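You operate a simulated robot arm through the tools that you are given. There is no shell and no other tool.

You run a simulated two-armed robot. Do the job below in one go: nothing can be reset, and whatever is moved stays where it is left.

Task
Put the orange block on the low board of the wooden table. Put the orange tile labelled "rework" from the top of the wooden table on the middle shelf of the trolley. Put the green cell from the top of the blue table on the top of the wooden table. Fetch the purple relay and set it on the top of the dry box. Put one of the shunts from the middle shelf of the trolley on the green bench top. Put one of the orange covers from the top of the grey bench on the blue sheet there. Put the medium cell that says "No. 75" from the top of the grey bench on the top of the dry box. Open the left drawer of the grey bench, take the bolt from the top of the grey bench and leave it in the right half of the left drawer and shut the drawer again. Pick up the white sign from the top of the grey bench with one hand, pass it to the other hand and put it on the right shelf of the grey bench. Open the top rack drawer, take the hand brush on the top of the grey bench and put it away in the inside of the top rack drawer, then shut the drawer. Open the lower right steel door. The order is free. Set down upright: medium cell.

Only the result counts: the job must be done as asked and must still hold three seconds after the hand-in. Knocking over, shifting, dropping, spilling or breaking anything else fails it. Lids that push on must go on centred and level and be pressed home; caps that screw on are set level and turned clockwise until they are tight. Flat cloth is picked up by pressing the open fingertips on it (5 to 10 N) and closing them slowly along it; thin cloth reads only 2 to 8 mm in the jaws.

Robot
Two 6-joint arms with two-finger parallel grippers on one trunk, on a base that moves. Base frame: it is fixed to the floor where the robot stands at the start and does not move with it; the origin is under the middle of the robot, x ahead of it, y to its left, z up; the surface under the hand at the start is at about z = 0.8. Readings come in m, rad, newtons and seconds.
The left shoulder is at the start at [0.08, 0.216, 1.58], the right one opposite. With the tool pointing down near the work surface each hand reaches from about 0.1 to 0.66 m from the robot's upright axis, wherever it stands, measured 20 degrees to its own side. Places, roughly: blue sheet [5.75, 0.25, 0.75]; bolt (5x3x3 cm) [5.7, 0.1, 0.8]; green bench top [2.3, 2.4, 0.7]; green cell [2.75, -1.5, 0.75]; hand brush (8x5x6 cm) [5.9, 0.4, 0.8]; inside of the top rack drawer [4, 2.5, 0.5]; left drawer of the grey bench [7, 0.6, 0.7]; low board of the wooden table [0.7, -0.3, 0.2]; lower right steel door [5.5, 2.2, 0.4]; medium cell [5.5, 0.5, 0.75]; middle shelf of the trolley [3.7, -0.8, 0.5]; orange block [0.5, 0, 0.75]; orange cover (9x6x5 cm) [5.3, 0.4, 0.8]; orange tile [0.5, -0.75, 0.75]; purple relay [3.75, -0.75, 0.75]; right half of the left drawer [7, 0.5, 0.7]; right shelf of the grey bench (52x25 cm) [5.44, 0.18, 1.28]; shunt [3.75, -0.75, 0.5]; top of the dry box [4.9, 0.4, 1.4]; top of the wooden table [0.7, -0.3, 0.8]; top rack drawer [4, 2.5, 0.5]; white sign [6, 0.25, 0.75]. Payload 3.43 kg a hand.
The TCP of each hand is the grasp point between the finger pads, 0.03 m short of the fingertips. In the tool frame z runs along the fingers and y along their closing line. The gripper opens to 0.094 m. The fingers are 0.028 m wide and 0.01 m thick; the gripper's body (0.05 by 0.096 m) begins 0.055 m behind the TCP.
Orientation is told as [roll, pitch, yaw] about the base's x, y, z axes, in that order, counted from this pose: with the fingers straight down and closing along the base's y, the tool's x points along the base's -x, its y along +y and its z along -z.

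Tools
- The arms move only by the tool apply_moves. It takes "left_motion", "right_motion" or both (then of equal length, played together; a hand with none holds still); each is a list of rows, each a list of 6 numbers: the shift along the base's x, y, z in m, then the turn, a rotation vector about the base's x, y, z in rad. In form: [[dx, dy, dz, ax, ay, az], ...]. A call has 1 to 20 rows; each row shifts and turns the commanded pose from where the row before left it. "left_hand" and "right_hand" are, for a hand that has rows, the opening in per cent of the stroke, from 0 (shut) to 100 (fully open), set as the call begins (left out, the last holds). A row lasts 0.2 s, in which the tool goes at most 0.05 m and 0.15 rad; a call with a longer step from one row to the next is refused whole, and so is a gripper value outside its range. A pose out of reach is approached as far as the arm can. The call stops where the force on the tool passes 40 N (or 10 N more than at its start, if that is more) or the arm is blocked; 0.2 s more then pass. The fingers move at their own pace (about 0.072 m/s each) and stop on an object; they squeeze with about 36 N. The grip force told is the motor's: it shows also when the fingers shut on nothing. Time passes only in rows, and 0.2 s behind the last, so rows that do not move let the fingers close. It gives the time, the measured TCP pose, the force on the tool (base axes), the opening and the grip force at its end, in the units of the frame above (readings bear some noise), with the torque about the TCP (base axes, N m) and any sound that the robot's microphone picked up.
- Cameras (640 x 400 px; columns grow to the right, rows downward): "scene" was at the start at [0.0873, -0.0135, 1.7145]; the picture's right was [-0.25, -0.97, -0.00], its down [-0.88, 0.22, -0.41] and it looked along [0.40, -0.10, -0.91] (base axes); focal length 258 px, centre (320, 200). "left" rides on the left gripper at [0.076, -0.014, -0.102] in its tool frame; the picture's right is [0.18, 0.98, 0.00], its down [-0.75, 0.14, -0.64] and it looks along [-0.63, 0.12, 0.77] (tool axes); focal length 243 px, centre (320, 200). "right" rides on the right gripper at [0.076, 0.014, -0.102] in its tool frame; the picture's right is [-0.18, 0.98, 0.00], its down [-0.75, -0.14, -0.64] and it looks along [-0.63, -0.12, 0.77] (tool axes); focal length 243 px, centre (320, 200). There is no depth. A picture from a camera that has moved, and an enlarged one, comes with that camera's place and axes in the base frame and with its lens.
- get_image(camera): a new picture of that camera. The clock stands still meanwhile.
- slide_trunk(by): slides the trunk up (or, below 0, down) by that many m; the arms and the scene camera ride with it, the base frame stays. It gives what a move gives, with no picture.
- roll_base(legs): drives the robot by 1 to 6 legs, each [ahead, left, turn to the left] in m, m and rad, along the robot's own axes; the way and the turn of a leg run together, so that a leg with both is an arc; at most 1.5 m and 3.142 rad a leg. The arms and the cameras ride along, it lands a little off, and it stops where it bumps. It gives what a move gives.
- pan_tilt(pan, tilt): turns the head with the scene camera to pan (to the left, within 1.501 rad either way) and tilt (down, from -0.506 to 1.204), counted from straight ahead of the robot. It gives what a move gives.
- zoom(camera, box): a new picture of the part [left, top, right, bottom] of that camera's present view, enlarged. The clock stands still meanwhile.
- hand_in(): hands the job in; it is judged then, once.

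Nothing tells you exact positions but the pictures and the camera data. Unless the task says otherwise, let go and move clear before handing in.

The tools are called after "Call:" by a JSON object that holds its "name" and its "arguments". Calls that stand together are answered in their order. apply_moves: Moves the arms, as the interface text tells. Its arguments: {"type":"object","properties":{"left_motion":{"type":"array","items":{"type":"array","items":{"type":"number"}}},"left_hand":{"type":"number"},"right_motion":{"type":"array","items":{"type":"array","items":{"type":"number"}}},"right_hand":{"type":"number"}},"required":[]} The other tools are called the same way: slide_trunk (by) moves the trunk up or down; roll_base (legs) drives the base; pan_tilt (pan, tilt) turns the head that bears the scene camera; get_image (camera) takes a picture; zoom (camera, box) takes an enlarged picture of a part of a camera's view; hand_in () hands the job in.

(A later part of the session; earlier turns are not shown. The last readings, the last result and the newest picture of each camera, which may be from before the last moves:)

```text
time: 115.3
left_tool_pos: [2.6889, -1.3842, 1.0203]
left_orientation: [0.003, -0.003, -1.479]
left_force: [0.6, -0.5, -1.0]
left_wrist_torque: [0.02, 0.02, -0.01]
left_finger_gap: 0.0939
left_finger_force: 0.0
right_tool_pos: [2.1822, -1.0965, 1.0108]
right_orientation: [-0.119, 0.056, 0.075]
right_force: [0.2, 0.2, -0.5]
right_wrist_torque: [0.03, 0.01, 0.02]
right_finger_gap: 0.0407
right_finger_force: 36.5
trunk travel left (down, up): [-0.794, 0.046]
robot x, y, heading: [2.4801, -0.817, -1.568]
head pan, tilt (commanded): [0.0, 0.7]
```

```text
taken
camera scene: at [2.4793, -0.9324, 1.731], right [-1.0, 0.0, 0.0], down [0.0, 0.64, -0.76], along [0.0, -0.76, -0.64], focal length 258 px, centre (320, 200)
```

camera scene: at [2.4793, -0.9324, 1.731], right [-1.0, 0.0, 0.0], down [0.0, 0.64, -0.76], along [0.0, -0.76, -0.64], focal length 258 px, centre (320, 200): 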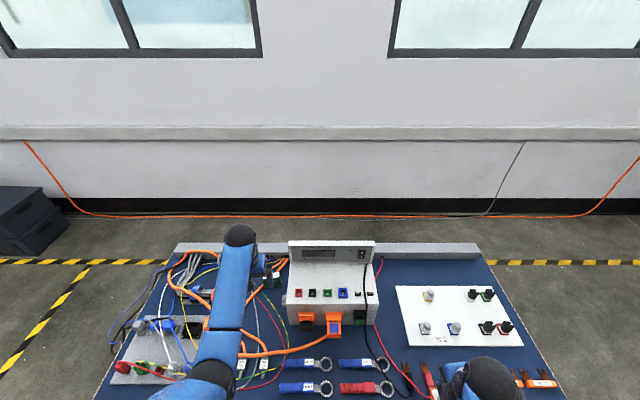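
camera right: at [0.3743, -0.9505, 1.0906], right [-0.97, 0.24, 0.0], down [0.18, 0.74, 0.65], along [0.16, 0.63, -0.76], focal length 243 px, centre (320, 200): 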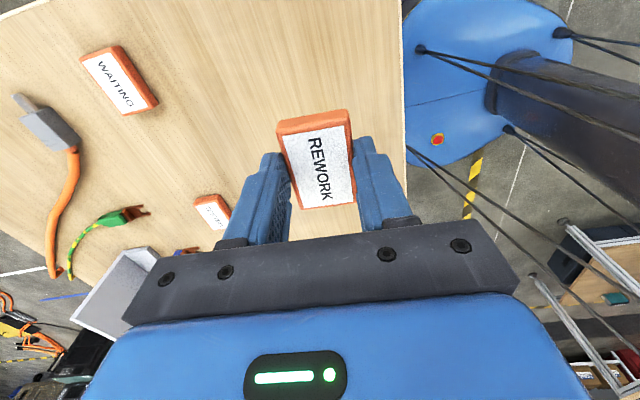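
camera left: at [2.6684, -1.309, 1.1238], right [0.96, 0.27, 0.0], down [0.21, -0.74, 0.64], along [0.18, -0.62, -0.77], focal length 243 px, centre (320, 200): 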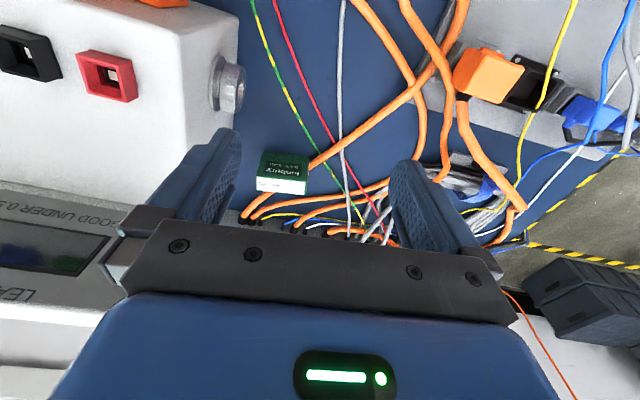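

The cell's top is centred at about (2.676, -1.52, 0.85). I move directly above it.

Call:
{"name": "apply_moves", "arguments": {"left_motion": [[-0.003, -0.04, 0, 0, 0, 0], [-0.005, -0.04, 0, 0, 0, 0], [-0.005, -0.035, 0, 0, 0, 0], [0, -0.02, 0, 0, 0, 0]]}}

Call:
{"name": "get_image", "arguments": {"camera": "left"}}

```text
time: 116.3
left_tool_pos: [2.6776, -1.519, 1.0212]
left_orientation: [0.001, -0.004, -1.478]
left_force: [0.3, 0.0, 0.0]
left_wrist_torque: [-0.01, -0.01, 0.0]
left_finger_gap: 0.0938
left_finger_force: 0.2
right_tool_pos: [2.1829, -1.0962, 1.0113]
right_orientation: [-0.12, 0.057, 0.074]
right_force: [0.5, 0.2, -0.3]
right_wrist_torque: [0.0, -0.01, 0.0]
right_finger_gap: 0.0412
right_finger_force: 35.8
trunk travel left (down, up): [-0.794, 0.046]
robot x, y, heading: [2.4806, -0.8202, -1.568]
head pan, tilt (commanded): [0.0, 0.7]
```

```text
taken
camera left: at [2.6565, -1.4443, 1.1236], right [0.96, 0.27, 0.0], down [0.21, -0.74, 0.64], along [0.18, -0.62, -0.76], focal length 243 px, centre (320, 200)
```

left: 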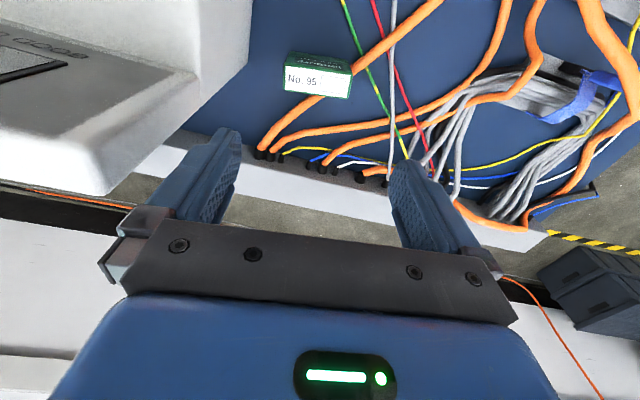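

The cell is turned by about 0.16 rad. I align the gripper, then lower via the trunk, which moves the hand straight down.

Call:
{"name": "apply_moves", "arguments": {"left_motion": [[-0.003, 0.006, -0.02, 0, 0, 0.07]]}}

Call:
{"name": "slide_trunk", "arguments": {"by": -0.08}}

Call:
{"name": "get_image", "arguments": {"camera": "left"}}

```text
time: 116.7
left_tool_pos: [2.6746, -1.5121, 0.9998]
left_orientation: [0.0, -0.002, -1.409]
left_force: [-0.6, -0.4, -0.6]
left_wrist_torque: [-0.03, 0.02, 0.02]
left_finger_gap: 0.094
left_finger_force: 0.0
right_tool_pos: [2.1822, -1.0962, 1.0116]
right_orientation: [-0.12, 0.059, 0.072]
right_force: [0.2, -0.2, 0.0]
right_wrist_torque: [0.01, 0.01, -0.01]
right_finger_gap: 0.0407
right_finger_force: 36.0
trunk travel left (down, up): [-0.794, 0.046]
robot x, y, heading: [2.4812, -0.818, -1.57]
head pan, tilt (commanded): [0.0, 0.7]
```

```text
time: 117.8
left_tool_pos: [2.6746, -1.5123, 0.9197]
left_orientation: [0.0, -0.004, -1.408]
left_force: [-0.2, -0.3, -0.4]
left_wrist_torque: [0.02, 0.0, -0.03]
left_finger_gap: 0.0941
left_finger_force: 0.0
right_tool_pos: [2.183, -1.0943, 0.9294]
right_orientation: [-0.122, 0.057, 0.075]
right_force: [0.6, -0.4, 1.3]
right_wrist_torque: [0.01, 0.03, 0.0]
right_finger_gap: 0.0408
right_finger_force: 36.1
trunk travel left (down, up): [-0.714, 0.126]
robot x, y, heading: [2.4832, -0.8155, -1.566]
head pan, tilt (commanded): [0.0, 0.7]
```

```text
taken
camera left: at [2.6484, -1.4394, 1.0229], right [0.94, 0.34, 0.0], down [0.26, -0.72, 0.64], along [0.22, -0.61, -0.76], focal length 243 px, centre (320, 200)
```

left: 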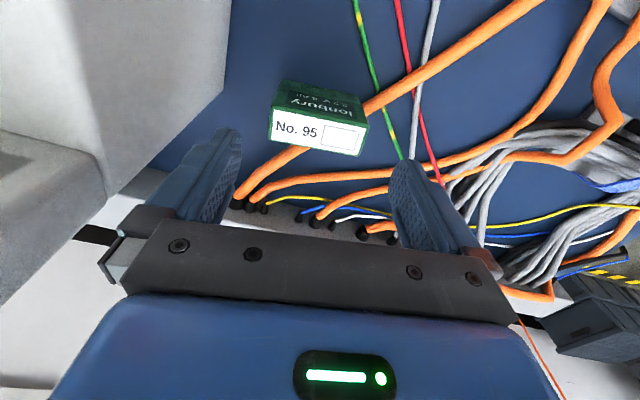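

Centred well. I lower 6 cm so the tips stay above the cable, then check.

Call:
{"name": "apply_moves", "arguments": {"left_motion": [[0, -0.004, -0.03, 0, 0, 0], [0, 0, -0.02, 0, 0, 0], [0, 0, -0.012, 0, 0, 0]]}}

Call:
{"name": "get_image", "arguments": {"camera": "left"}}

```text
time: 118.6
left_tool_pos: [2.6749, -1.5042, 0.8661]
left_orientation: [-0.001, -0.004, -1.409]
left_force: [-0.1, 0.2, -0.1]
left_wrist_torque: [-0.02, 0.01, 0.01]
left_finger_gap: 0.0938
left_finger_force: 0.0
left hand out of reach, approached as far as the arm can: row 2, 3
right_tool_pos: [2.1834, -1.0949, 0.9311]
right_orientation: [-0.122, 0.057, 0.075]
right_force: [0.2, -0.4, -0.2]
right_wrist_torque: [-0.01, 0.01, 0.0]
right_finger_gap: 0.041
right_finger_force: 36.5
trunk travel left (down, up): [-0.714, 0.126]
robot x, y, heading: [2.481, -0.8181, -1.563]
head pan, tilt (commanded): [0.0, 0.7]
```

```text
taken
camera left: at [2.6489, -1.43, 0.9686], right [0.94, 0.34, 0.0], down [0.26, -0.72, 0.65], along [0.22, -0.61, -0.76], focal length 243 px, centre (320, 200)
```

left: 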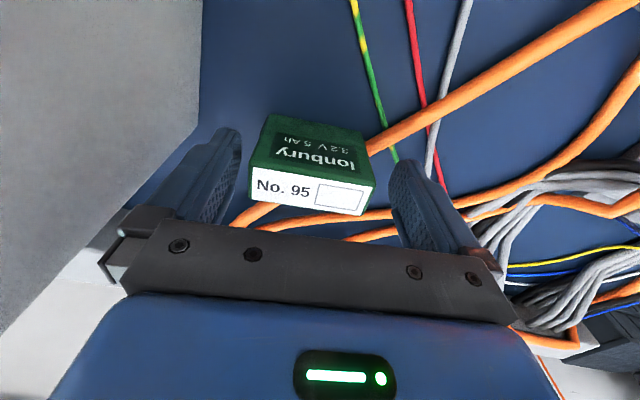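

Slightly out of reach; I lift 4.5 cm, recentre in y, then lower with the trunk.

Call:
{"name": "apply_moves", "arguments": {"left_motion": [[0, -0.002, 0.03, 0, 0, 0], [0, -0.01, 0.015, 0, 0, 0]]}}

Call:
{"name": "slide_trunk", "arguments": {"by": -0.03}}

Call:
{"name": "get_image", "arguments": {"camera": "left"}}

```text
time: 119.2
left_tool_pos: [2.6759, -1.5148, 0.9106]
left_orientation: [0.0, -0.001, -1.408]
left_force: [1.1, -0.9, 0.3]
left_wrist_torque: [-0.01, 0.03, 0.03]
left_finger_gap: 0.0941
left_finger_force: 0.0
right_tool_pos: [2.1826, -1.0956, 0.9301]
right_orientation: [-0.122, 0.058, 0.074]
right_force: [-0.3, 0.8, 0.0]
right_wrist_torque: [0.02, -0.05, -0.04]
right_finger_gap: 0.0408
right_finger_force: 35.9
trunk travel left (down, up): [-0.714, 0.126]
robot x, y, heading: [2.4799, -0.8175, -1.566]
head pan, tilt (commanded): [0.0, 0.7]
```

```text
time: 120.0
left_tool_pos: [2.6753, -1.5156, 0.8814]
left_orientation: [-0.001, -0.005, -1.408]
left_force: [0.1, 0.2, -0.8]
left_wrist_torque: [0.0, 0.05, 0.0]
left_finger_gap: 0.094
left_finger_force: 0.2
right_tool_pos: [2.1835, -1.0956, 0.9005]
right_orientation: [-0.122, 0.058, 0.073]
right_force: [-0.7, -0.7, 0.3]
right_wrist_torque: [0.0, -0.02, -0.02]
right_finger_gap: 0.0409
right_finger_force: 35.9
trunk travel left (down, up): [-0.684, 0.156]
robot x, y, heading: [2.4794, -0.8183, -1.567]
head pan, tilt (commanded): [0.0, 0.7]
```

```text
taken
camera left: at [2.649, -1.4426, 0.9827], right [0.94, 0.34, 0.0], down [0.26, -0.72, 0.64], along [0.22, -0.61, -0.76], focal length 243 px, centre (320, 200)
```

left: 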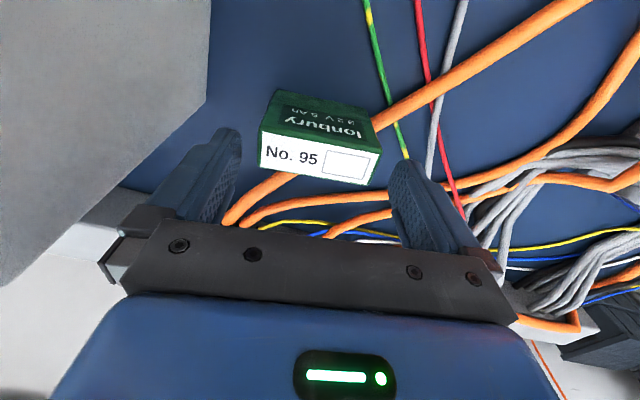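

Call:
{"name": "slide_trunk", "arguments": {"by": -0.025}}

Call:
{"name": "apply_moves", "arguments": {"left_motion": [[0, 0, 0, 0, 0, 0], [0, 0, 0, 0, 0, 0], [0, 0, 0, 0, 0, 0], [0, 0, 0, 0, 0, 0]], "left_hand": 0}}

Call:
{"name": "get_image", "arguments": {"camera": "left"}}

```text
time: 120.7
left_tool_pos: [2.6755, -1.516, 0.8558]
left_orientation: [0.0, -0.002, -1.408]
left_force: [-0.9, -0.6, -0.3]
left_wrist_torque: [0.0, 0.02, -0.01]
left_finger_gap: 0.0942
left_finger_force: 0.1
right_tool_pos: [2.1833, -1.0959, 0.8742]
right_orientation: [-0.121, 0.056, 0.074]
right_force: [-0.4, -0.4, -0.5]
right_wrist_torque: [-0.02, 0.01, -0.01]
right_finger_gap: 0.0407
right_finger_force: 35.8
trunk travel left (down, up): [-0.659, 0.181]
robot x, y, heading: [2.4796, -0.8177, -1.566]
head pan, tilt (commanded): [0.0, 0.7]
```

```text
time: 121.7
left_tool_pos: [2.6757, -1.5164, 0.855]
left_orientation: [-0.002, -0.004, -1.408]
left_force: [0.1, 0.7, 0.2]
left_wrist_torque: [-0.01, 0.08, -0.04]
left_finger_gap: 0.0751
left_finger_force: 35.7
right_tool_pos: [2.1829, -1.0956, 0.8764]
right_orientation: [-0.119, 0.059, 0.074]
right_force: [0.2, 1.5, -0.6]
right_wrist_torque: [0.02, 0.01, -0.02]
right_finger_gap: 0.0405
right_finger_force: 36.0
trunk travel left (down, up): [-0.659, 0.181]
robot x, y, heading: [2.4788, -0.817, -1.568]
head pan, tilt (commanded): [0.0, 0.7]
```

```text
taken
camera left: at [2.649, -1.4425, 0.9583], right [0.94, 0.34, 0.0], down [0.26, -0.72, 0.64], along [0.22, -0.61, -0.76], focal length 243 px, centre (320, 200)
```

left: 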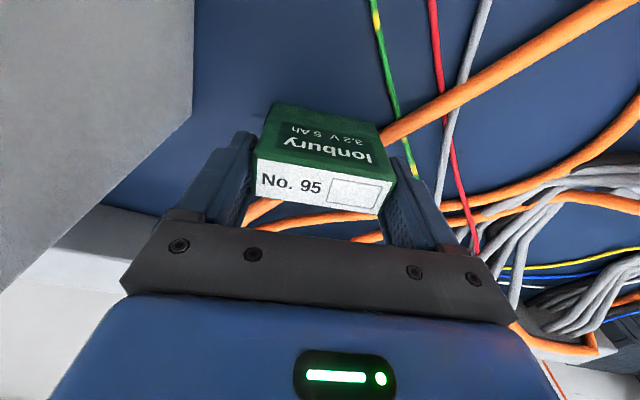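

Gripped at 75 mm. I lift slowly and check.

Call:
{"name": "apply_moves", "arguments": {"left_motion": [[0, 0, 0.004, 0, 0, 0], [0, 0, 0.005, 0, 0, 0], [0, 0, 0.008, 0, 0, 0], [0, 0, 0.01, 0, 0, 0], [0, 0, 0.01, 0, 0, 0]]}}

Call:
{"name": "get_image", "arguments": {"camera": "left"}}

```text
time: 122.9
left_tool_pos: [2.6755, -1.5162, 0.8921]
left_orientation: [-0.002, -0.004, -1.408]
left_force: [-0.9, -0.5, -2.2]
left_wrist_torque: [-0.03, 0.01, -0.01]
left_finger_gap: 0.0748
left_finger_force: 36.0
right_tool_pos: [2.1823, -1.0965, 0.8765]
right_orientation: [-0.121, 0.058, 0.071]
right_force: [0.5, 0.8, -0.4]
right_wrist_torque: [0.02, 0.01, 0.02]
right_finger_gap: 0.0408
right_finger_force: 35.6
trunk travel left (down, up): [-0.659, 0.181]
robot x, y, heading: [2.4798, -0.817, -1.57]
head pan, tilt (commanded): [0.0, 0.7]
```

```text
taken
camera left: at [2.6494, -1.4422, 0.9954], right [0.94, 0.34, 0.0], down [0.26, -0.72, 0.64], along [0.22, -0.61, -0.76], focal length 243 px, centre (320, 200)
```

left: 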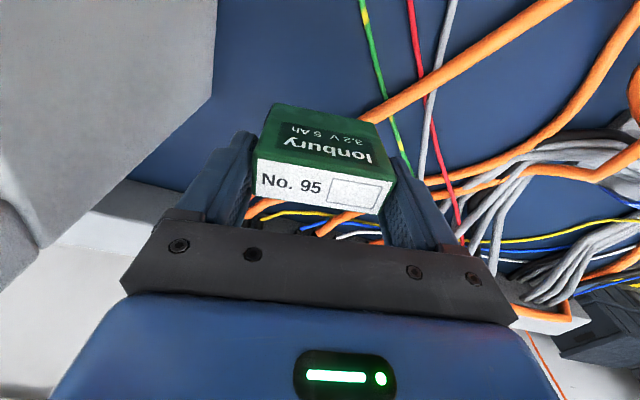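

The green cell is held. I raise the trunk, back away and head to the far side of the wooden table.

Call:
{"name": "slide_trunk", "arguments": {"by": 0.135}}

Call:
{"name": "roll_base", "arguments": {"legs": [[-0.4, 0, 0], [0, 0, -1.571]]}}

Call:
{"name": "pan_tilt", "arguments": {"pan": 0.2, "tilt": 0.7}}

Call:
{"name": "get_image", "arguments": {"camera": "scene"}}

```text
time: 124.5
left_tool_pos: [2.676, -1.5158, 1.0281]
left_orientation: [0.0, -0.002, -1.408]
left_force: [-0.3, -0.1, -2.2]
left_wrist_torque: [-0.01, -0.05, 0.01]
left_finger_gap: 0.0746
left_finger_force: 36.1
right_tool_pos: [2.1809, -1.0963, 1.0112]
right_orientation: [-0.12, 0.059, 0.071]
right_force: [0.7, -0.4, -0.7]
right_wrist_torque: [0.0, -0.02, 0.02]
right_finger_gap: 0.0407
right_finger_force: 36.1
trunk travel left (down, up): [-0.794, 0.046]
robot x, y, heading: [2.4831, -0.8184, -1.566]
head pan, tilt (commanded): [0.0, 0.7]
```

```text
time: 130.8
left_tool_pos: [1.7814, -0.6152, 1.0267]
left_orientation: [0.001, -0.002, -2.98]
left_force: [-0.1, -0.1, -2.2]
left_wrist_torque: [0.0, 0.06, 0.03]
left_finger_gap: 0.0748
left_finger_force: 35.9
right_tool_pos: [2.2017, -0.1232, 1.0103]
right_orientation: [-0.122, 0.058, -1.499]
right_force: [0.2, 0.0, -0.3]
right_wrist_torque: [0.0, -0.02, 0.03]
right_finger_gap: 0.0405
right_finger_force: 35.4
trunk travel left (down, up): [-0.794, 0.046]
robot x, y, heading: [2.4788, -0.4225, -3.14]
head pan, tilt (commanded): [0.0, 0.7]
```

```text
time: 131.6
left_tool_pos: [1.781, -0.6162, 1.0277]
left_orientation: [0.0, -0.003, -2.982]
left_force: [0.4, -0.4, -1.9]
left_wrist_torque: [0.03, 0.05, 0.02]
left_finger_gap: 0.075
left_finger_force: 35.8
right_tool_pos: [2.2013, -0.1232, 1.012]
right_orientation: [-0.12, 0.058, -1.501]
right_force: [-0.8, 0.3, -0.3]
right_wrist_torque: [0.0, 0.02, 0.0]
right_finger_gap: 0.0408
right_finger_force: 36.0
trunk travel left (down, up): [-0.794, 0.046]
robot x, y, heading: [2.4771, -0.4217, -3.136]
head pan, tilt (commanded): [0.201, 0.7]
```

```text
taken
camera scene: at [2.3646, -0.4371, 1.731], right [-0.2, 0.98, 0.0], down [0.63, 0.13, -0.76], along [-0.75, -0.15, -0.64], focal length 258 px, centre (320, 200)
```

scene: 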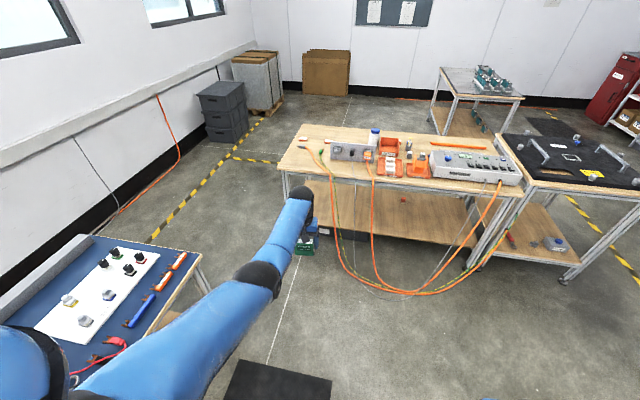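

I see cables hanging from the table's far side at y > -0.65, so I'll approach near its right far corner. I zoom to choose a free spot.

Call:
{"name": "zoom", "arguments": {"camera": "scene", "box": [265, 110, 405, 200]}}

```text
4.44 times, centred on (335, 155) of scene
camera zoom: at [2.3646, -0.4371, 1.731], right [-0.2, 0.98, 0.0], down [0.63, 0.13, -0.76], along [-0.75, -0.15, -0.64], focal length 1147 px, centre (253, 400)
```

zoom: 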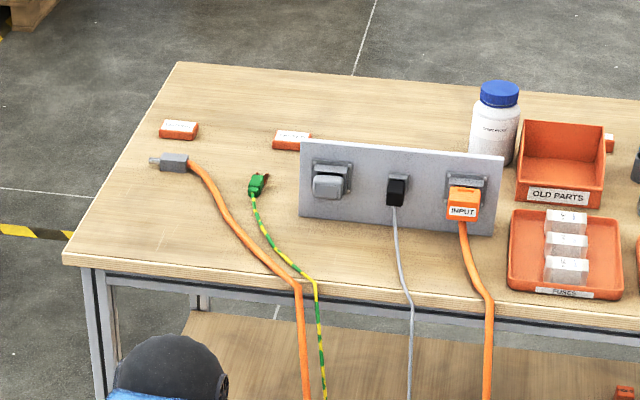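

A free spot is at about (0.90, -0.89). I drive so that the left hand ends above it.

Call:
{"name": "roll_base", "arguments": {"legs": [[0.885, 0.275, 0]]}}

Call:
{"name": "get_image", "arguments": {"camera": "left"}}

Call:
{"name": "get_image", "arguments": {"camera": "scene"}}

```text
time: 136.4
left_tool_pos: [0.8972, -0.9031, 1.0282]
left_orientation: [0.001, -0.004, -2.974]
left_force: [0.4, 0.4, -2.4]
left_wrist_torque: [0.01, 0.01, -0.01]
left_finger_gap: 0.0751
left_finger_force: 35.9
right_tool_pos: [1.3133, -0.4058, 1.0103]
right_orientation: [-0.122, 0.057, -1.49]
right_force: [0.9, -0.5, -0.8]
right_wrist_torque: [0.02, 0.05, 0.04]
right_finger_gap: 0.0406
right_finger_force: 36.1
trunk travel left (down, up): [-0.794, 0.046]
robot x, y, heading: [1.5913, -0.7023, -3.13]
head pan, tilt (commanded): [0.201, 0.7]
```

```text
taken
camera left: at [0.9702, -0.8752, 1.1309], right [0.35, -0.94, 0.0], down [-0.72, -0.27, 0.64], along [-0.6, -0.22, -0.76], focal length 243 px, centre (320, 200)
```

left: 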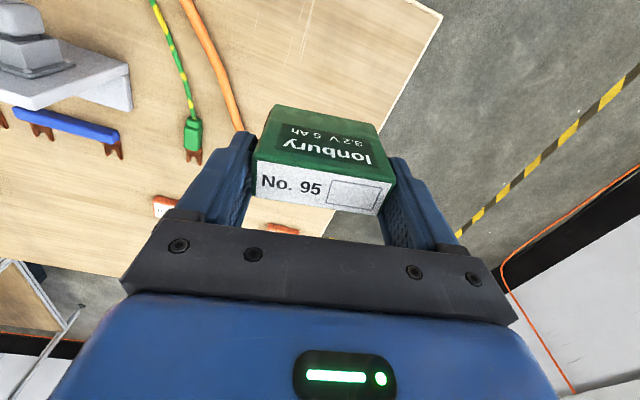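

```text
taken
camera scene: at [1.4802, -0.719, 1.7312], right [-0.21, 0.98, 0.0], down [0.63, 0.13, -0.77], along [-0.75, -0.16, -0.64], focal length 258 px, centre (320, 200)
```

scene: 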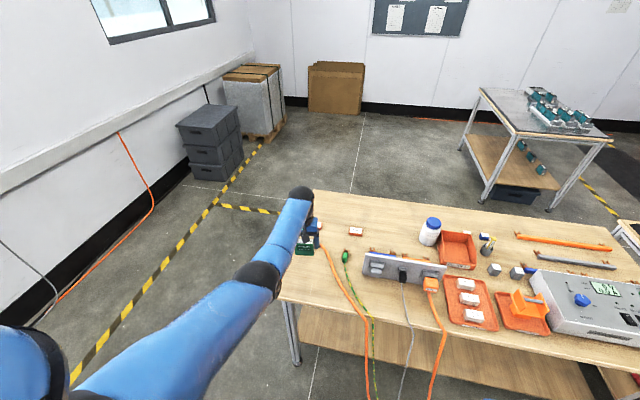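

Spot confirmed; the edge is at y ≈ -1.0. I shift 2.5 cm inward and lower the trunk.

Call:
{"name": "apply_moves", "arguments": {"left_motion": [[0, 0.015, 0, 0, 0, 0], [0, 0.012, 0, 0, 0, 0]]}}

Call:
{"name": "slide_trunk", "arguments": {"by": -0.14}}

Call:
{"name": "apply_moves", "arguments": {"left_motion": [[0, 0, -0.015, 0, 0, 0], [0, 0, -0.008, 0, 0, 0], [0, 0, -0.006, 0, 0, 0]]}}

Call:
{"name": "get_image", "arguments": {"camera": "left"}}

```text
time: 137.0
left_tool_pos: [0.8961, -0.8746, 1.0267]
left_orientation: [0.001, -0.003, -2.972]
left_force: [0.7, -0.5, -2.9]
left_wrist_torque: [0.02, -0.01, 0.0]
left_finger_gap: 0.0748
left_finger_force: 35.7
right_tool_pos: [1.3127, -0.4061, 1.0107]
right_orientation: [-0.123, 0.059, -1.489]
right_force: [0.4, -0.3, -1.2]
right_wrist_torque: [0.0, 0.01, 0.03]
right_finger_gap: 0.0408
right_finger_force: 36.0
trunk travel left (down, up): [-0.794, 0.046]
robot x, y, heading: [1.5923, -0.7041, -3.134]
head pan, tilt (commanded): [0.201, 0.7]
```

```text
time: 138.7
left_tool_pos: [0.8962, -0.876, 0.8862]
left_orientation: [-0.001, -0.002, -2.972]
left_force: [-0.4, 0.0, -2.7]
left_wrist_torque: [-0.02, 0.0, -0.01]
left_finger_gap: 0.0753
left_finger_force: 35.5
right_tool_pos: [1.3127, -0.4074, 0.8712]
right_orientation: [-0.123, 0.057, -1.491]
right_force: [-0.2, 0.8, -0.3]
right_wrist_torque: [0.0, -0.05, -0.01]
right_finger_gap: 0.0408
right_finger_force: 36.1
trunk travel left (down, up): [-0.654, 0.186]
robot x, y, heading: [1.5928, -0.7079, -3.131]
head pan, tilt (commanded): [0.201, 0.7]
```

```text
time: 139.5
left_tool_pos: [0.8969, -0.8756, 0.857]
left_orientation: [0.0, -0.002, -2.973]
left_force: [-0.8, 0.7, -1.6]
left_wrist_torque: [0.0, 0.03, -0.02]
left_finger_gap: 0.0749
left_finger_force: 35.9
right_tool_pos: [1.3118, -0.4065, 0.8704]
right_orientation: [-0.121, 0.057, -1.492]
right_force: [-0.4, 0.7, -0.3]
right_wrist_torque: [0.01, 0.01, -0.01]
right_finger_gap: 0.0409
right_finger_force: 36.0
trunk travel left (down, up): [-0.654, 0.186]
robot x, y, heading: [1.5929, -0.7025, -3.126]
head pan, tilt (commanded): [0.201, 0.7]
```

```text
taken
camera left: at [0.9691, -0.849, 0.9605], right [0.35, -0.94, 0.0], down [-0.72, -0.27, 0.64], along [-0.6, -0.22, -0.76], focal length 243 px, centre (320, 200)
```

left: 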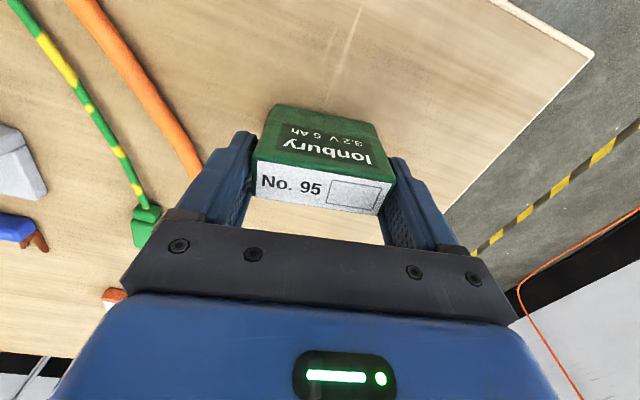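

Almost touching; I lower a few millimetres more until contact.

Call:
{"name": "apply_moves", "arguments": {"left_motion": [[0, 0, -0.003, 0, 0, 0], [0, 0, -0.001, 0, 0, 0]]}}

```text
time: 140.1
left_tool_pos: [0.8957, -0.876, 0.8555]
left_orientation: [0.001, -0.006, -2.972]
left_force: [-0.8, -1.5, 5.1]
left_wrist_torque: [0.05, -0.07, -0.01]
left_finger_gap: 0.0751
left_finger_force: 36.0
right_tool_pos: [1.3126, -0.4063, 0.8708]
right_orientation: [-0.123, 0.059, -1.49]
right_force: [0.0, 0.3, 0.1]
right_wrist_torque: [-0.01, 0.0, -0.02]
right_finger_gap: 0.041
right_finger_force: 36.0
trunk travel left (down, up): [-0.654, 0.186]
robot x, y, heading: [1.5918, -0.7007, -3.132]
head pan, tilt (commanded): [0.201, 0.7]
```

Contact (5 N up). I open and lift clear.

Call:
{"name": "apply_moves", "arguments": {"left_motion": [[0, 0, 0, 0, 0, 0], [0, 0, 0, 0, 0, 0], [0, 0, 0, 0, 0, 0]], "left_hand": 100}}

Call:
{"name": "apply_moves", "arguments": {"left_motion": [[0, 0, 0.01, 0, 0, 0], [0, 0, 0.02, 0, 0, 0], [0, 0, 0.03, 0, 0, 0]]}}

Call:
{"name": "get_image", "arguments": {"camera": "left"}}

```text
time: 140.9
left_tool_pos: [0.8964, -0.8758, 0.8544]
left_orientation: [0.0, -0.003, -2.974]
left_force: [-0.5, 0.1, 0.2]
left_wrist_torque: [0.02, 0.01, 0.0]
left_finger_gap: 0.0941
left_finger_force: 0.1
right_tool_pos: [1.3125, -0.4059, 0.8719]
right_orientation: [-0.123, 0.058, -1.49]
right_force: [0.6, -0.1, -0.2]
right_wrist_torque: [0.02, 0.02, -0.01]
right_finger_gap: 0.0409
right_finger_force: 36.0
trunk travel left (down, up): [-0.654, 0.186]
robot x, y, heading: [1.5987, -0.7025, -3.131]
head pan, tilt (commanded): [0.201, 0.7]
```

```text
time: 141.7
left_tool_pos: [0.8964, -0.8764, 0.9141]
left_orientation: [0.002, -0.002, -2.972]
left_force: [0.7, 0.2, -0.2]
left_wrist_torque: [-0.01, 0.01, 0.01]
left_finger_gap: 0.094
left_finger_force: 0.0
right_tool_pos: [1.3129, -0.4062, 0.8712]
right_orientation: [-0.122, 0.058, -1.49]
right_force: [0.5, 0.7, -0.1]
right_wrist_torque: [0.01, 0.0, 0.01]
right_finger_gap: 0.041
right_finger_force: 35.9
trunk travel left (down, up): [-0.654, 0.186]
robot x, y, heading: [1.5895, -0.7028, -3.135]
head pan, tilt (commanded): [0.201, 0.7]
```

```text
taken
camera left: at [0.9699, -0.8485, 1.0179], right [0.35, -0.94, 0.0], down [-0.72, -0.27, 0.64], along [-0.6, -0.22, -0.77], focal length 243 px, centre (320, 200)
```

left: 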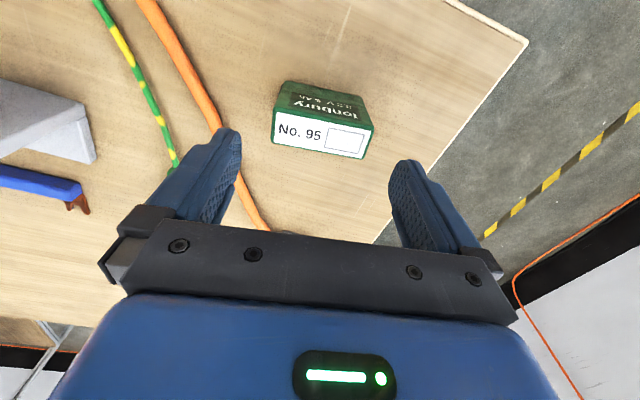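

The green cell now stands on the wooden table. I raise the trunk, back away and turn toward the trolley for a look.

Call:
{"name": "slide_trunk", "arguments": {"by": 0.14}}

Call:
{"name": "roll_base", "arguments": {"legs": [[-0.3, -0.3, 0], [-0.8, 0, 0], [0, 0, 2.9]]}}

Call:
{"name": "pan_tilt", "arguments": {"pan": 0, "tilt": 0.6}}

Call:
{"name": "get_image", "arguments": {"camera": "scene"}}

```text
time: 143.4
left_tool_pos: [0.8972, -0.8759, 1.056]
left_orientation: [-0.001, -0.001, -2.972]
left_force: [0.1, 0.0, -0.3]
left_wrist_torque: [-0.03, 0.0, -0.02]
left_finger_gap: 0.0938
left_finger_force: 0.1
right_tool_pos: [1.3122, -0.4071, 1.0118]
right_orientation: [-0.122, 0.058, -1.493]
right_force: [-0.3, 0.5, -0.2]
right_wrist_torque: [0.0, 0.0, 0.02]
right_finger_gap: 0.0409
right_finger_force: 36.2
trunk travel left (down, up): [-0.794, 0.046]
robot x, y, heading: [1.5946, -0.6999, -3.133]
head pan, tilt (commanded): [0.201, 0.7]
```

```text
time: 156.6
left_tool_pos: [3.4036, -0.3903, 1.0543]
left_orientation: [0.001, -0.003, -0.073]
left_force: [-0.5, -0.8, 1.0]
left_wrist_torque: [0.01, -0.04, -0.01]
left_finger_gap: 0.0941
left_finger_force: 0.0
right_tool_pos: [2.8868, -0.7443, 1.0109]
right_orientation: [-0.119, 0.058, 1.408]
right_force: [-0.4, 0.2, -0.8]
right_wrist_torque: [-0.03, -0.01, 0.0]
right_finger_gap: 0.0405
right_finger_force: 36.2
trunk travel left (down, up): [-0.794, 0.046]
robot x, y, heading: [2.6837, -0.3906, -0.23]
head pan, tilt (commanded): [0.201, 0.7]
```

```text
time: 157.4
left_tool_pos: [3.404, -0.3898, 1.0543]
left_orientation: [0.0, -0.003, -0.075]
left_force: [0.5, -0.1, 0.3]
left_wrist_torque: [-0.04, 0.02, 0.01]
left_finger_gap: 0.0942
left_finger_force: 0.0
right_tool_pos: [2.8881, -0.744, 1.0102]
right_orientation: [-0.123, 0.059, 1.409]
right_force: [1.2, -0.5, -0.3]
right_wrist_torque: [0.0, -0.02, 0.0]
right_finger_gap: 0.041
right_finger_force: 36.1
trunk travel left (down, up): [-0.794, 0.046]
robot x, y, heading: [2.6856, -0.3885, -0.234]
head pan, tilt (commanded): [0.0, 0.6]
```

```text
taken
camera scene: at [2.8002, -0.416, 1.7397], right [-0.23, -0.97, 0.0], down [-0.55, 0.13, -0.82], along [0.8, -0.19, -0.57], focal length 258 px, centre (320, 200)
```

scene: 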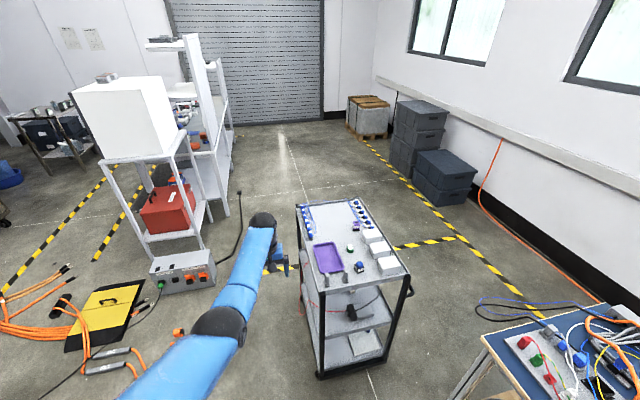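

Call:
{"name": "zoom", "arguments": {"camera": "scene", "box": [280, 185, 430, 295]}}

Call:
{"name": "zoom", "arguments": {"camera": "scene", "box": [285, 270, 425, 390]}}

```text
3.64 times, centred on (355, 240) of scene
camera zoom: at [2.8002, -0.416, 1.7397], right [-0.23, -0.97, 0.0], down [-0.55, 0.13, -0.82], along [0.8, -0.19, -0.57], focal length 938 px, centre (193, 54)
```

zoom: 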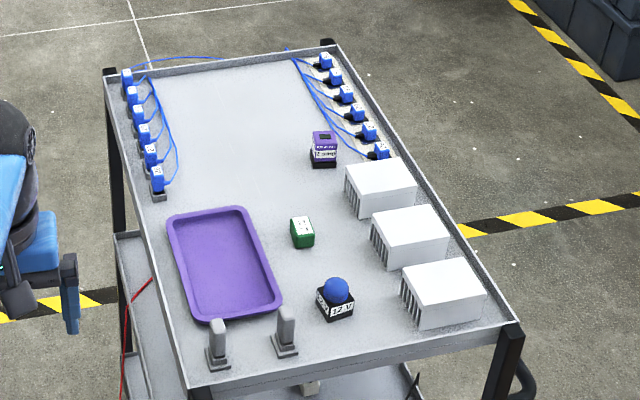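

```text
3.33 times, centred on (355, 330) of scene
camera zoom: at [2.8002, -0.416, 1.7397], right [-0.23, -0.97, 0.0], down [-0.55, 0.13, -0.82], along [0.8, -0.19, -0.57], focal length 860 px, centre (203, -233)
```

zoom: 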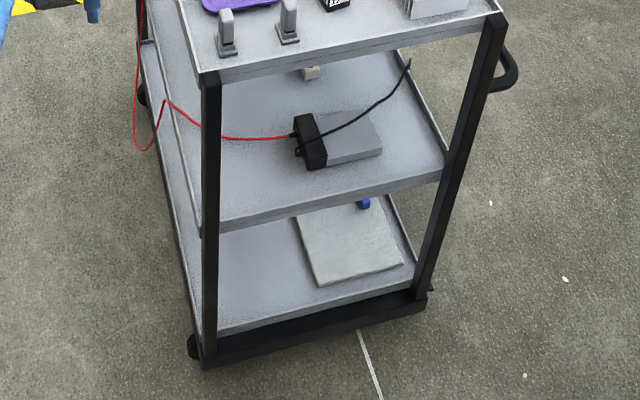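

The trolley spans x 3.43–4.05, y -0.97 – -0.56; the purple relay is on its top near (3.77, -0.84). I retract the left hand and drive to the trolley's long side.

Call:
{"name": "apply_moves", "arguments": {"left_motion": [[-0.036, 0.023, -0.008, 0, 0, 0], [-0.036, 0.023, -0.008, 0, 0, 0], [-0.036, 0.023, -0.008, 0, 0, 0], [-0.036, 0.023, -0.008, 0, 0, 0], [-0.036, 0.023, -0.008, 0, 0, 0], [-0.036, 0.023, -0.008, 0, 0, 0], [-0.03, 0.02, -0.008, 0, 0, 0]]}}

Call:
{"name": "roll_base", "arguments": {"legs": [[0.2, 0.5, 0.234], [0.9, 0.0, 0], [0, 0, -1.571]]}}

Call:
{"name": "pan_tilt", "arguments": {"pan": 0, "tilt": 0.7}}

Call:
{"name": "get_image", "arguments": {"camera": "scene"}}

```text
time: 159.0
left_tool_pos: [3.1563, -0.2299, 0.9994]
left_orientation: [0.0, -0.004, -0.074]
left_force: [-1.1, -0.9, 0.2]
left_wrist_torque: [0.02, -0.02, -0.01]
left_finger_gap: 0.094
left_finger_force: 0.1
right_tool_pos: [2.8857, -0.7447, 1.0118]
right_orientation: [-0.122, 0.056, 1.407]
right_force: [-0.7, 0.3, -0.1]
right_wrist_torque: [-0.02, -0.02, 0.02]
right_finger_gap: 0.0407
right_finger_force: 35.7
trunk travel left (down, up): [-0.794, 0.046]
robot x, y, heading: [2.6839, -0.3885, -0.234]
head pan, tilt (commanded): [0.0, 0.6]
```

```text
time: 165.2
left_tool_pos: [4.0317, 0.3421, 1.0001]
left_orientation: [-0.001, -0.012, 0.151]
left_force: [-0.2, 0.1, 0.4]
left_wrist_torque: [-0.02, -0.04, 0.01]
left_finger_gap: 0.0942
left_finger_force: 0.0
right_tool_pos: [3.8828, -0.2205, 1.013]
right_orientation: [-0.131, 0.059, 1.633]
right_force: [0.2, 0.8, -0.4]
right_wrist_torque: [0.01, -0.03, 0.03]
right_finger_gap: 0.0409
right_finger_force: 35.9
trunk travel left (down, up): [-0.794, 0.046]
robot x, y, heading: [3.6157, 0.0812, -0.006]
head pan, tilt (commanded): [0.0, 0.6]
stopped in leg 2: the robot was blocked; the commanded pose is now the measured one
```

```text
time: 165.8
left_tool_pos: [4.0374, 0.3426, 0.9991]
left_orientation: [-0.001, -0.006, 0.153]
left_force: [-0.6, 0.5, 0.2]
left_wrist_torque: [-0.01, 0.01, -0.01]
left_finger_gap: 0.0941
left_finger_force: 0.0
right_tool_pos: [3.8899, -0.2206, 1.0123]
right_orientation: [-0.125, 0.06, 1.636]
right_force: [-0.5, 1.4, -0.9]
right_wrist_torque: [-0.01, -0.01, 0.02]
right_finger_gap: 0.0409
right_finger_force: 36.0
trunk travel left (down, up): [-0.794, 0.046]
robot x, y, heading: [3.6171, 0.0795, -0.003]
head pan, tilt (commanded): [0.0, 0.7]
```

```text
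taken
camera scene: at [3.725, 0.0811, 1.7316], right [-0.01, -1.0, 0.0], down [-0.64, 0.0, -0.77], along [0.77, -0.01, -0.64], focal length 258 px, centre (320, 200)
```

scene: 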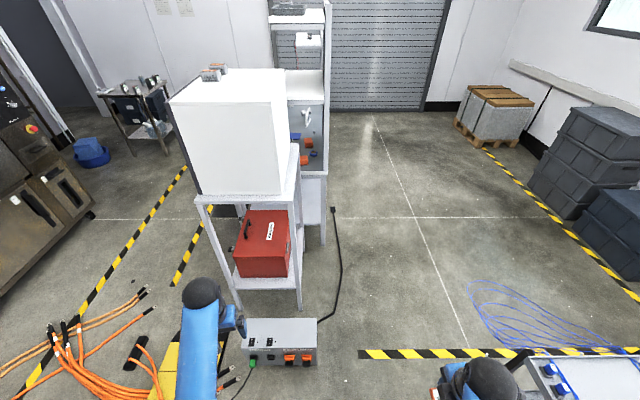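

The base was blocked at (3.62, 0.08) by something on the floor. I look down to see what.

Call:
{"name": "pan_tilt", "arguments": {"pan": 0.5, "tilt": 1.1}}

Call:
{"name": "get_image", "arguments": {"camera": "scene"}}

Call:
{"name": "get_image", "arguments": {"camera": "left"}}

Call:
{"name": "get_image", "arguments": {"camera": "right"}}

```text
time: 166.8
left_tool_pos: [4.043, 0.3413, 0.9974]
left_orientation: [0.0, 0.0, 0.151]
left_force: [0.3, 0.6, 0.8]
left_wrist_torque: [-0.02, -0.02, 0.01]
left_finger_gap: 0.0941
left_finger_force: 0.0
right_tool_pos: [3.8946, -0.2214, 1.0114]
right_orientation: [-0.122, 0.06, 1.635]
right_force: [0.7, -0.7, -0.2]
right_wrist_torque: [0.0, 0.01, -0.01]
right_finger_gap: 0.0406
right_finger_force: 36.2
trunk travel left (down, up): [-0.794, 0.046]
robot x, y, heading: [3.6181, 0.0778, -0.007]
head pan, tilt (commanded): [0.499, 1.1]
```

```text
taken
camera scene: at [3.7048, 0.1113, 1.701], right [0.47, -0.88, 0.0], down [-0.79, -0.42, -0.45], along [0.4, 0.21, -0.89], focal length 258 px, centre (320, 200)
```

scene: 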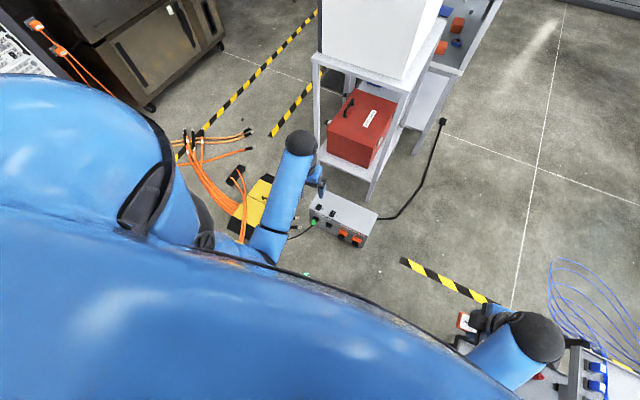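

```text
taken
camera left: at [3.9702, 0.3161, 1.1003], right [-0.33, 0.94, 0.0], down [0.72, 0.25, 0.64], along [0.61, 0.21, -0.77], focal length 243 px, centre (320, 200)
```

left: 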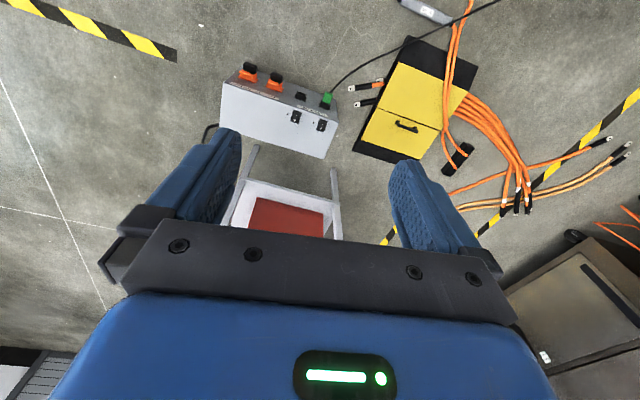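

```text
taken
camera right: at [3.8735, -0.2936, 1.1158], right [-0.98, 0.11, -0.13], down [0.01, 0.79, 0.61], along [0.17, 0.6, -0.78], focal length 243 px, centre (320, 200)
```

right: 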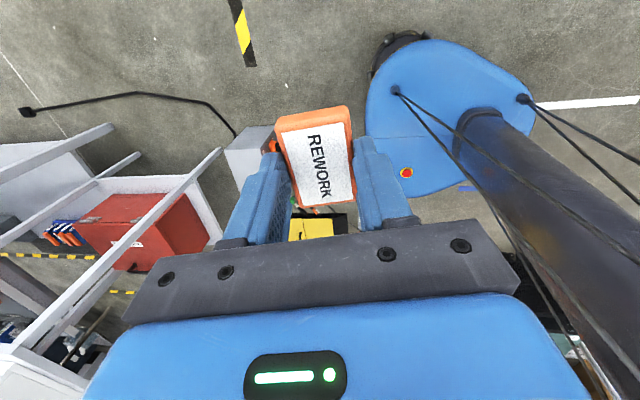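

Call:
{"name": "zoom", "arguments": {"camera": "scene", "box": [180, 150, 400, 300]}}

Call:
{"name": "zoom", "arguments": {"camera": "right", "box": [200, 100, 480, 260]}}

```text
2.67 times, centred on (290, 225) of scene
camera zoom: at [3.7048, 0.1113, 1.701], right [0.47, -0.88, 0.0], down [-0.79, -0.42, -0.45], along [0.4, 0.21, -0.89], focal length 688 px, centre (400, 133)
```

zoom: 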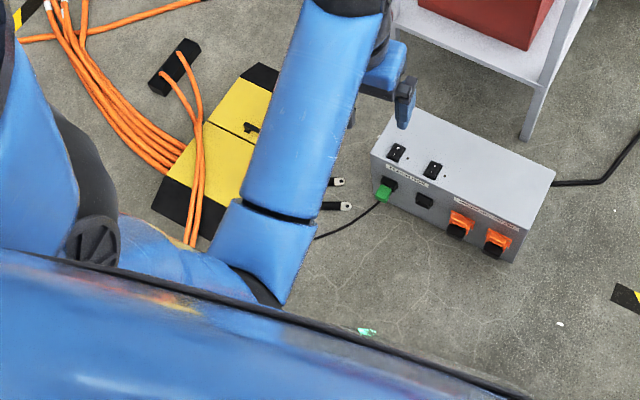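

```text
2.29 times, centred on (340, 180) of right
camera zoom: at [3.8735, -0.2936, 1.1158], right [-0.98, 0.11, -0.13], down [0.01, 0.79, 0.61], along [0.17, 0.6, -0.78], focal length 555 px, centre (274, 246)
```

zoom: 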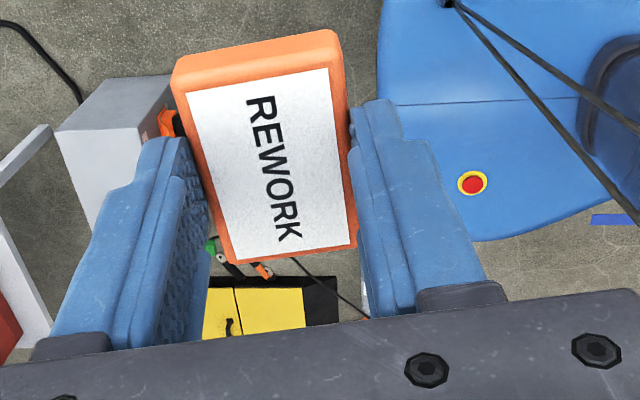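

The base stopped beside floor clutter on its left front. I strafe right away from it, then turn to face the trolley's long side.

Call:
{"name": "roll_base", "arguments": {"legs": [[-0.03, -0.2, 0], [0, 0, -1.565]]}}

Call:
{"name": "pan_tilt", "arguments": {"pan": 0, "tilt": 0.85}}

Call:
{"name": "get_image", "arguments": {"camera": "scene"}}

```text
time: 172.2
left_tool_pos: [3.8515, -0.5418, 0.9975]
left_orientation: [-0.001, -0.004, -1.409]
left_force: [0.3, -0.2, -0.1]
left_wrist_torque: [0.02, -0.02, 0.02]
left_finger_gap: 0.0941
left_finger_force: 0.0
right_tool_pos: [3.2876, -0.3985, 1.0118]
right_orientation: [-0.121, 0.059, 0.073]
right_force: [0.1, 0.3, 0.1]
right_wrist_torque: [0.01, 0.03, -0.01]
right_finger_gap: 0.0408
right_finger_force: 36.3
trunk travel left (down, up): [-0.794, 0.046]
robot x, y, heading: [3.5842, -0.1218, -1.569]
head pan, tilt (commanded): [0.499, 1.1]
```

```text
time: 173.1
left_tool_pos: [3.8518, -0.5413, 0.9979]
left_orientation: [-0.002, -0.005, -1.409]
left_force: [0.1, -0.1, 0.6]
left_wrist_torque: [0.0, 0.0, -0.06]
left_finger_gap: 0.0941
left_finger_force: 0.0
right_tool_pos: [3.288, -0.3982, 1.0105]
right_orientation: [-0.122, 0.059, 0.073]
right_force: [0.1, 0.2, -1.1]
right_wrist_torque: [0.02, 0.0, 0.01]
right_finger_gap: 0.0409
right_finger_force: 36.1
trunk travel left (down, up): [-0.794, 0.046]
robot x, y, heading: [3.5845, -0.1171, -1.568]
head pan, tilt (commanded): [0.0, 0.85]
```

```text
taken
camera scene: at [3.5854, -0.2269, 1.7188], right [-1.0, 0.0, 0.0], down [0.0, 0.75, -0.66], along [0.0, -0.66, -0.75], focal length 258 px, centre (320, 200)
```

scene: 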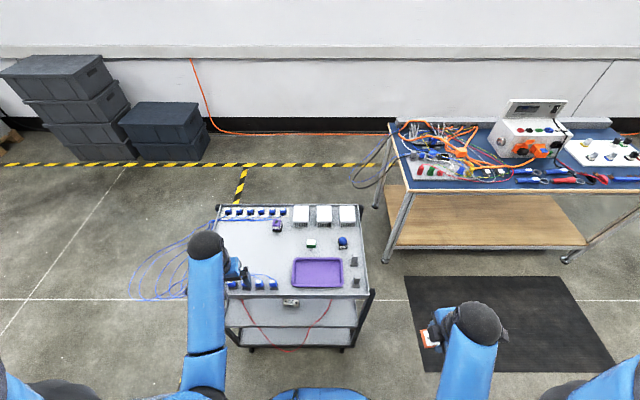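

I'm facing the trolley's long side. I retract the left hand a little and lower the trunk to look into the middle shelf.

Call:
{"name": "apply_moves", "arguments": {"left_motion": [[0.01, 0.03, 0, 0, 0, 0], [0.01, 0.03, 0, 0, 0, 0], [0.01, 0.025, 0, 0, 0, 0]]}}

Call:
{"name": "slide_trunk", "arguments": {"by": -0.4}}

Call:
{"name": "pan_tilt", "arguments": {"pan": 0, "tilt": 0.75}}

Call:
{"name": "get_image", "arguments": {"camera": "scene"}}

```text
time: 173.9
left_tool_pos: [3.8815, -0.4558, 0.9977]
left_orientation: [0.001, -0.005, -1.408]
left_force: [0.5, 0.2, 0.3]
left_wrist_torque: [-0.01, 0.0, 0.02]
left_finger_gap: 0.0943
left_finger_force: 0.1
right_tool_pos: [3.2884, -0.3987, 1.0118]
right_orientation: [-0.123, 0.057, 0.075]
right_force: [0.1, -0.3, -0.6]
right_wrist_torque: [0.04, 0.0, 0.01]
right_finger_gap: 0.0409
right_finger_force: 35.5
trunk travel left (down, up): [-0.794, 0.046]
robot x, y, heading: [3.5843, -0.1213, -1.569]
head pan, tilt (commanded): [0.0, 0.85]
```

```text
time: 177.7
left_tool_pos: [3.8804, -0.4572, 0.5977]
left_orientation: [0.002, -0.005, -1.408]
left_force: [-1.0, 0.3, 0.1]
left_wrist_torque: [0.03, -0.01, 0.0]
left_finger_gap: 0.0941
left_finger_force: 0.0
right_tool_pos: [3.2876, -0.3989, 0.6109]
right_orientation: [-0.122, 0.06, 0.074]
right_force: [0.1, 0.3, -0.8]
right_wrist_torque: [0.03, -0.03, 0.01]
right_finger_gap: 0.0408
right_finger_force: 36.1
trunk travel left (down, up): [-0.394, 0.446]
robot x, y, heading: [3.5881, -0.1184, -1.57]
head pan, tilt (commanded): [0.0, 0.85]
```

```text
time: 178.4
left_tool_pos: [3.881, -0.4564, 0.597]
left_orientation: [0.001, -0.006, -1.409]
left_force: [0.6, -0.5, -0.1]
left_wrist_torque: [0.03, -0.01, 0.01]
left_finger_gap: 0.094
left_finger_force: 0.1
right_tool_pos: [3.2877, -0.3983, 0.611]
right_orientation: [-0.122, 0.058, 0.073]
right_force: [-0.3, 0.3, 0.1]
right_wrist_torque: [0.01, 0.02, -0.04]
right_finger_gap: 0.041
right_finger_force: 35.9
trunk travel left (down, up): [-0.394, 0.446]
robot x, y, heading: [3.5853, -0.1196, -1.571]
head pan, tilt (commanded): [0.0, 0.75]
```

```text
taken
camera scene: at [3.5854, -0.2315, 1.3266], right [-1.0, 0.0, 0.0], down [0.0, 0.68, -0.73], along [0.0, -0.73, -0.68], focal length 258 px, centre (320, 200)
```

scene: 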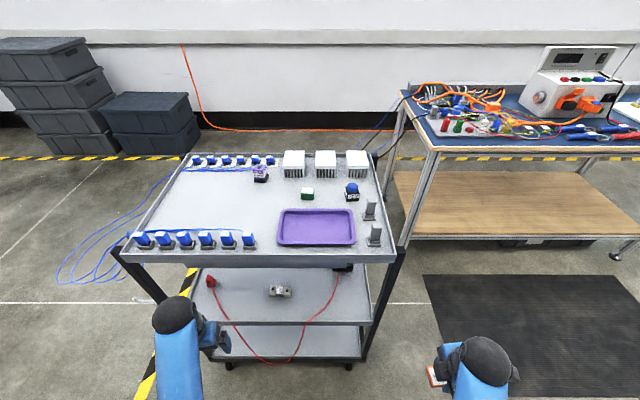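

Call:
{"name": "zoom", "arguments": {"camera": "scene", "box": [180, 240, 400, 365]}}

Call:
{"name": "get_image", "arguments": {"camera": "left"}}

Call:
{"name": "get_image", "arguments": {"camera": "right"}}

```text
2.91 times, centred on (290, 302) of scene
camera zoom: at [3.5854, -0.2315, 1.3266], right [-1.0, 0.0, 0.0], down [0.0, 0.68, -0.73], along [0.0, -0.73, -0.68], focal length 751 px, centre (407, -98)
```

zoom: 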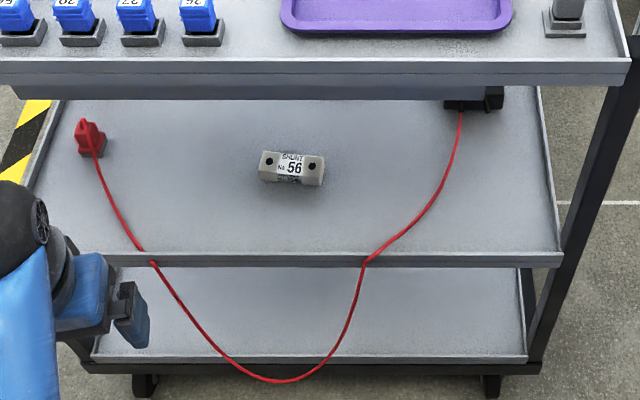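

```text
taken
camera left: at [3.8542, -0.3826, 0.7001], right [0.94, 0.34, 0.0], down [0.26, -0.72, 0.65], along [0.22, -0.61, -0.76], focal length 243 px, centre (320, 200)
```

left: 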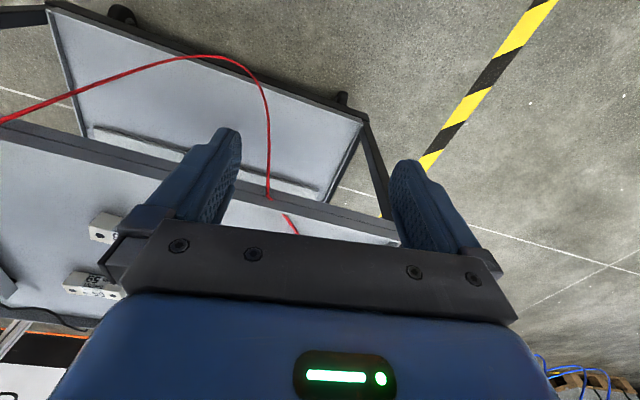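

```text
taken
camera right: at [3.2166, -0.3781, 0.716], right [0.1, 0.99, -0.13], down [0.79, 0.0, 0.61], along [0.6, -0.17, -0.78], focal length 243 px, centre (320, 200)
```

right: 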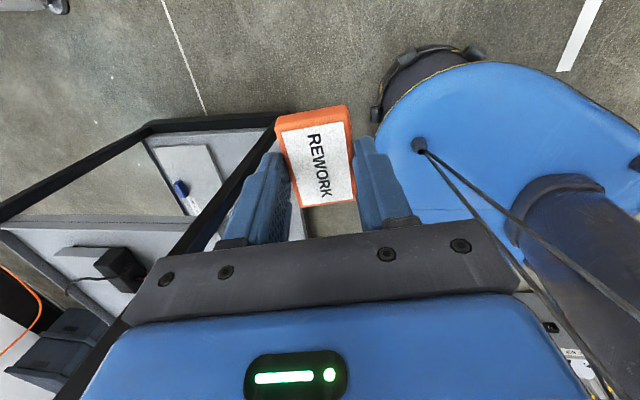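

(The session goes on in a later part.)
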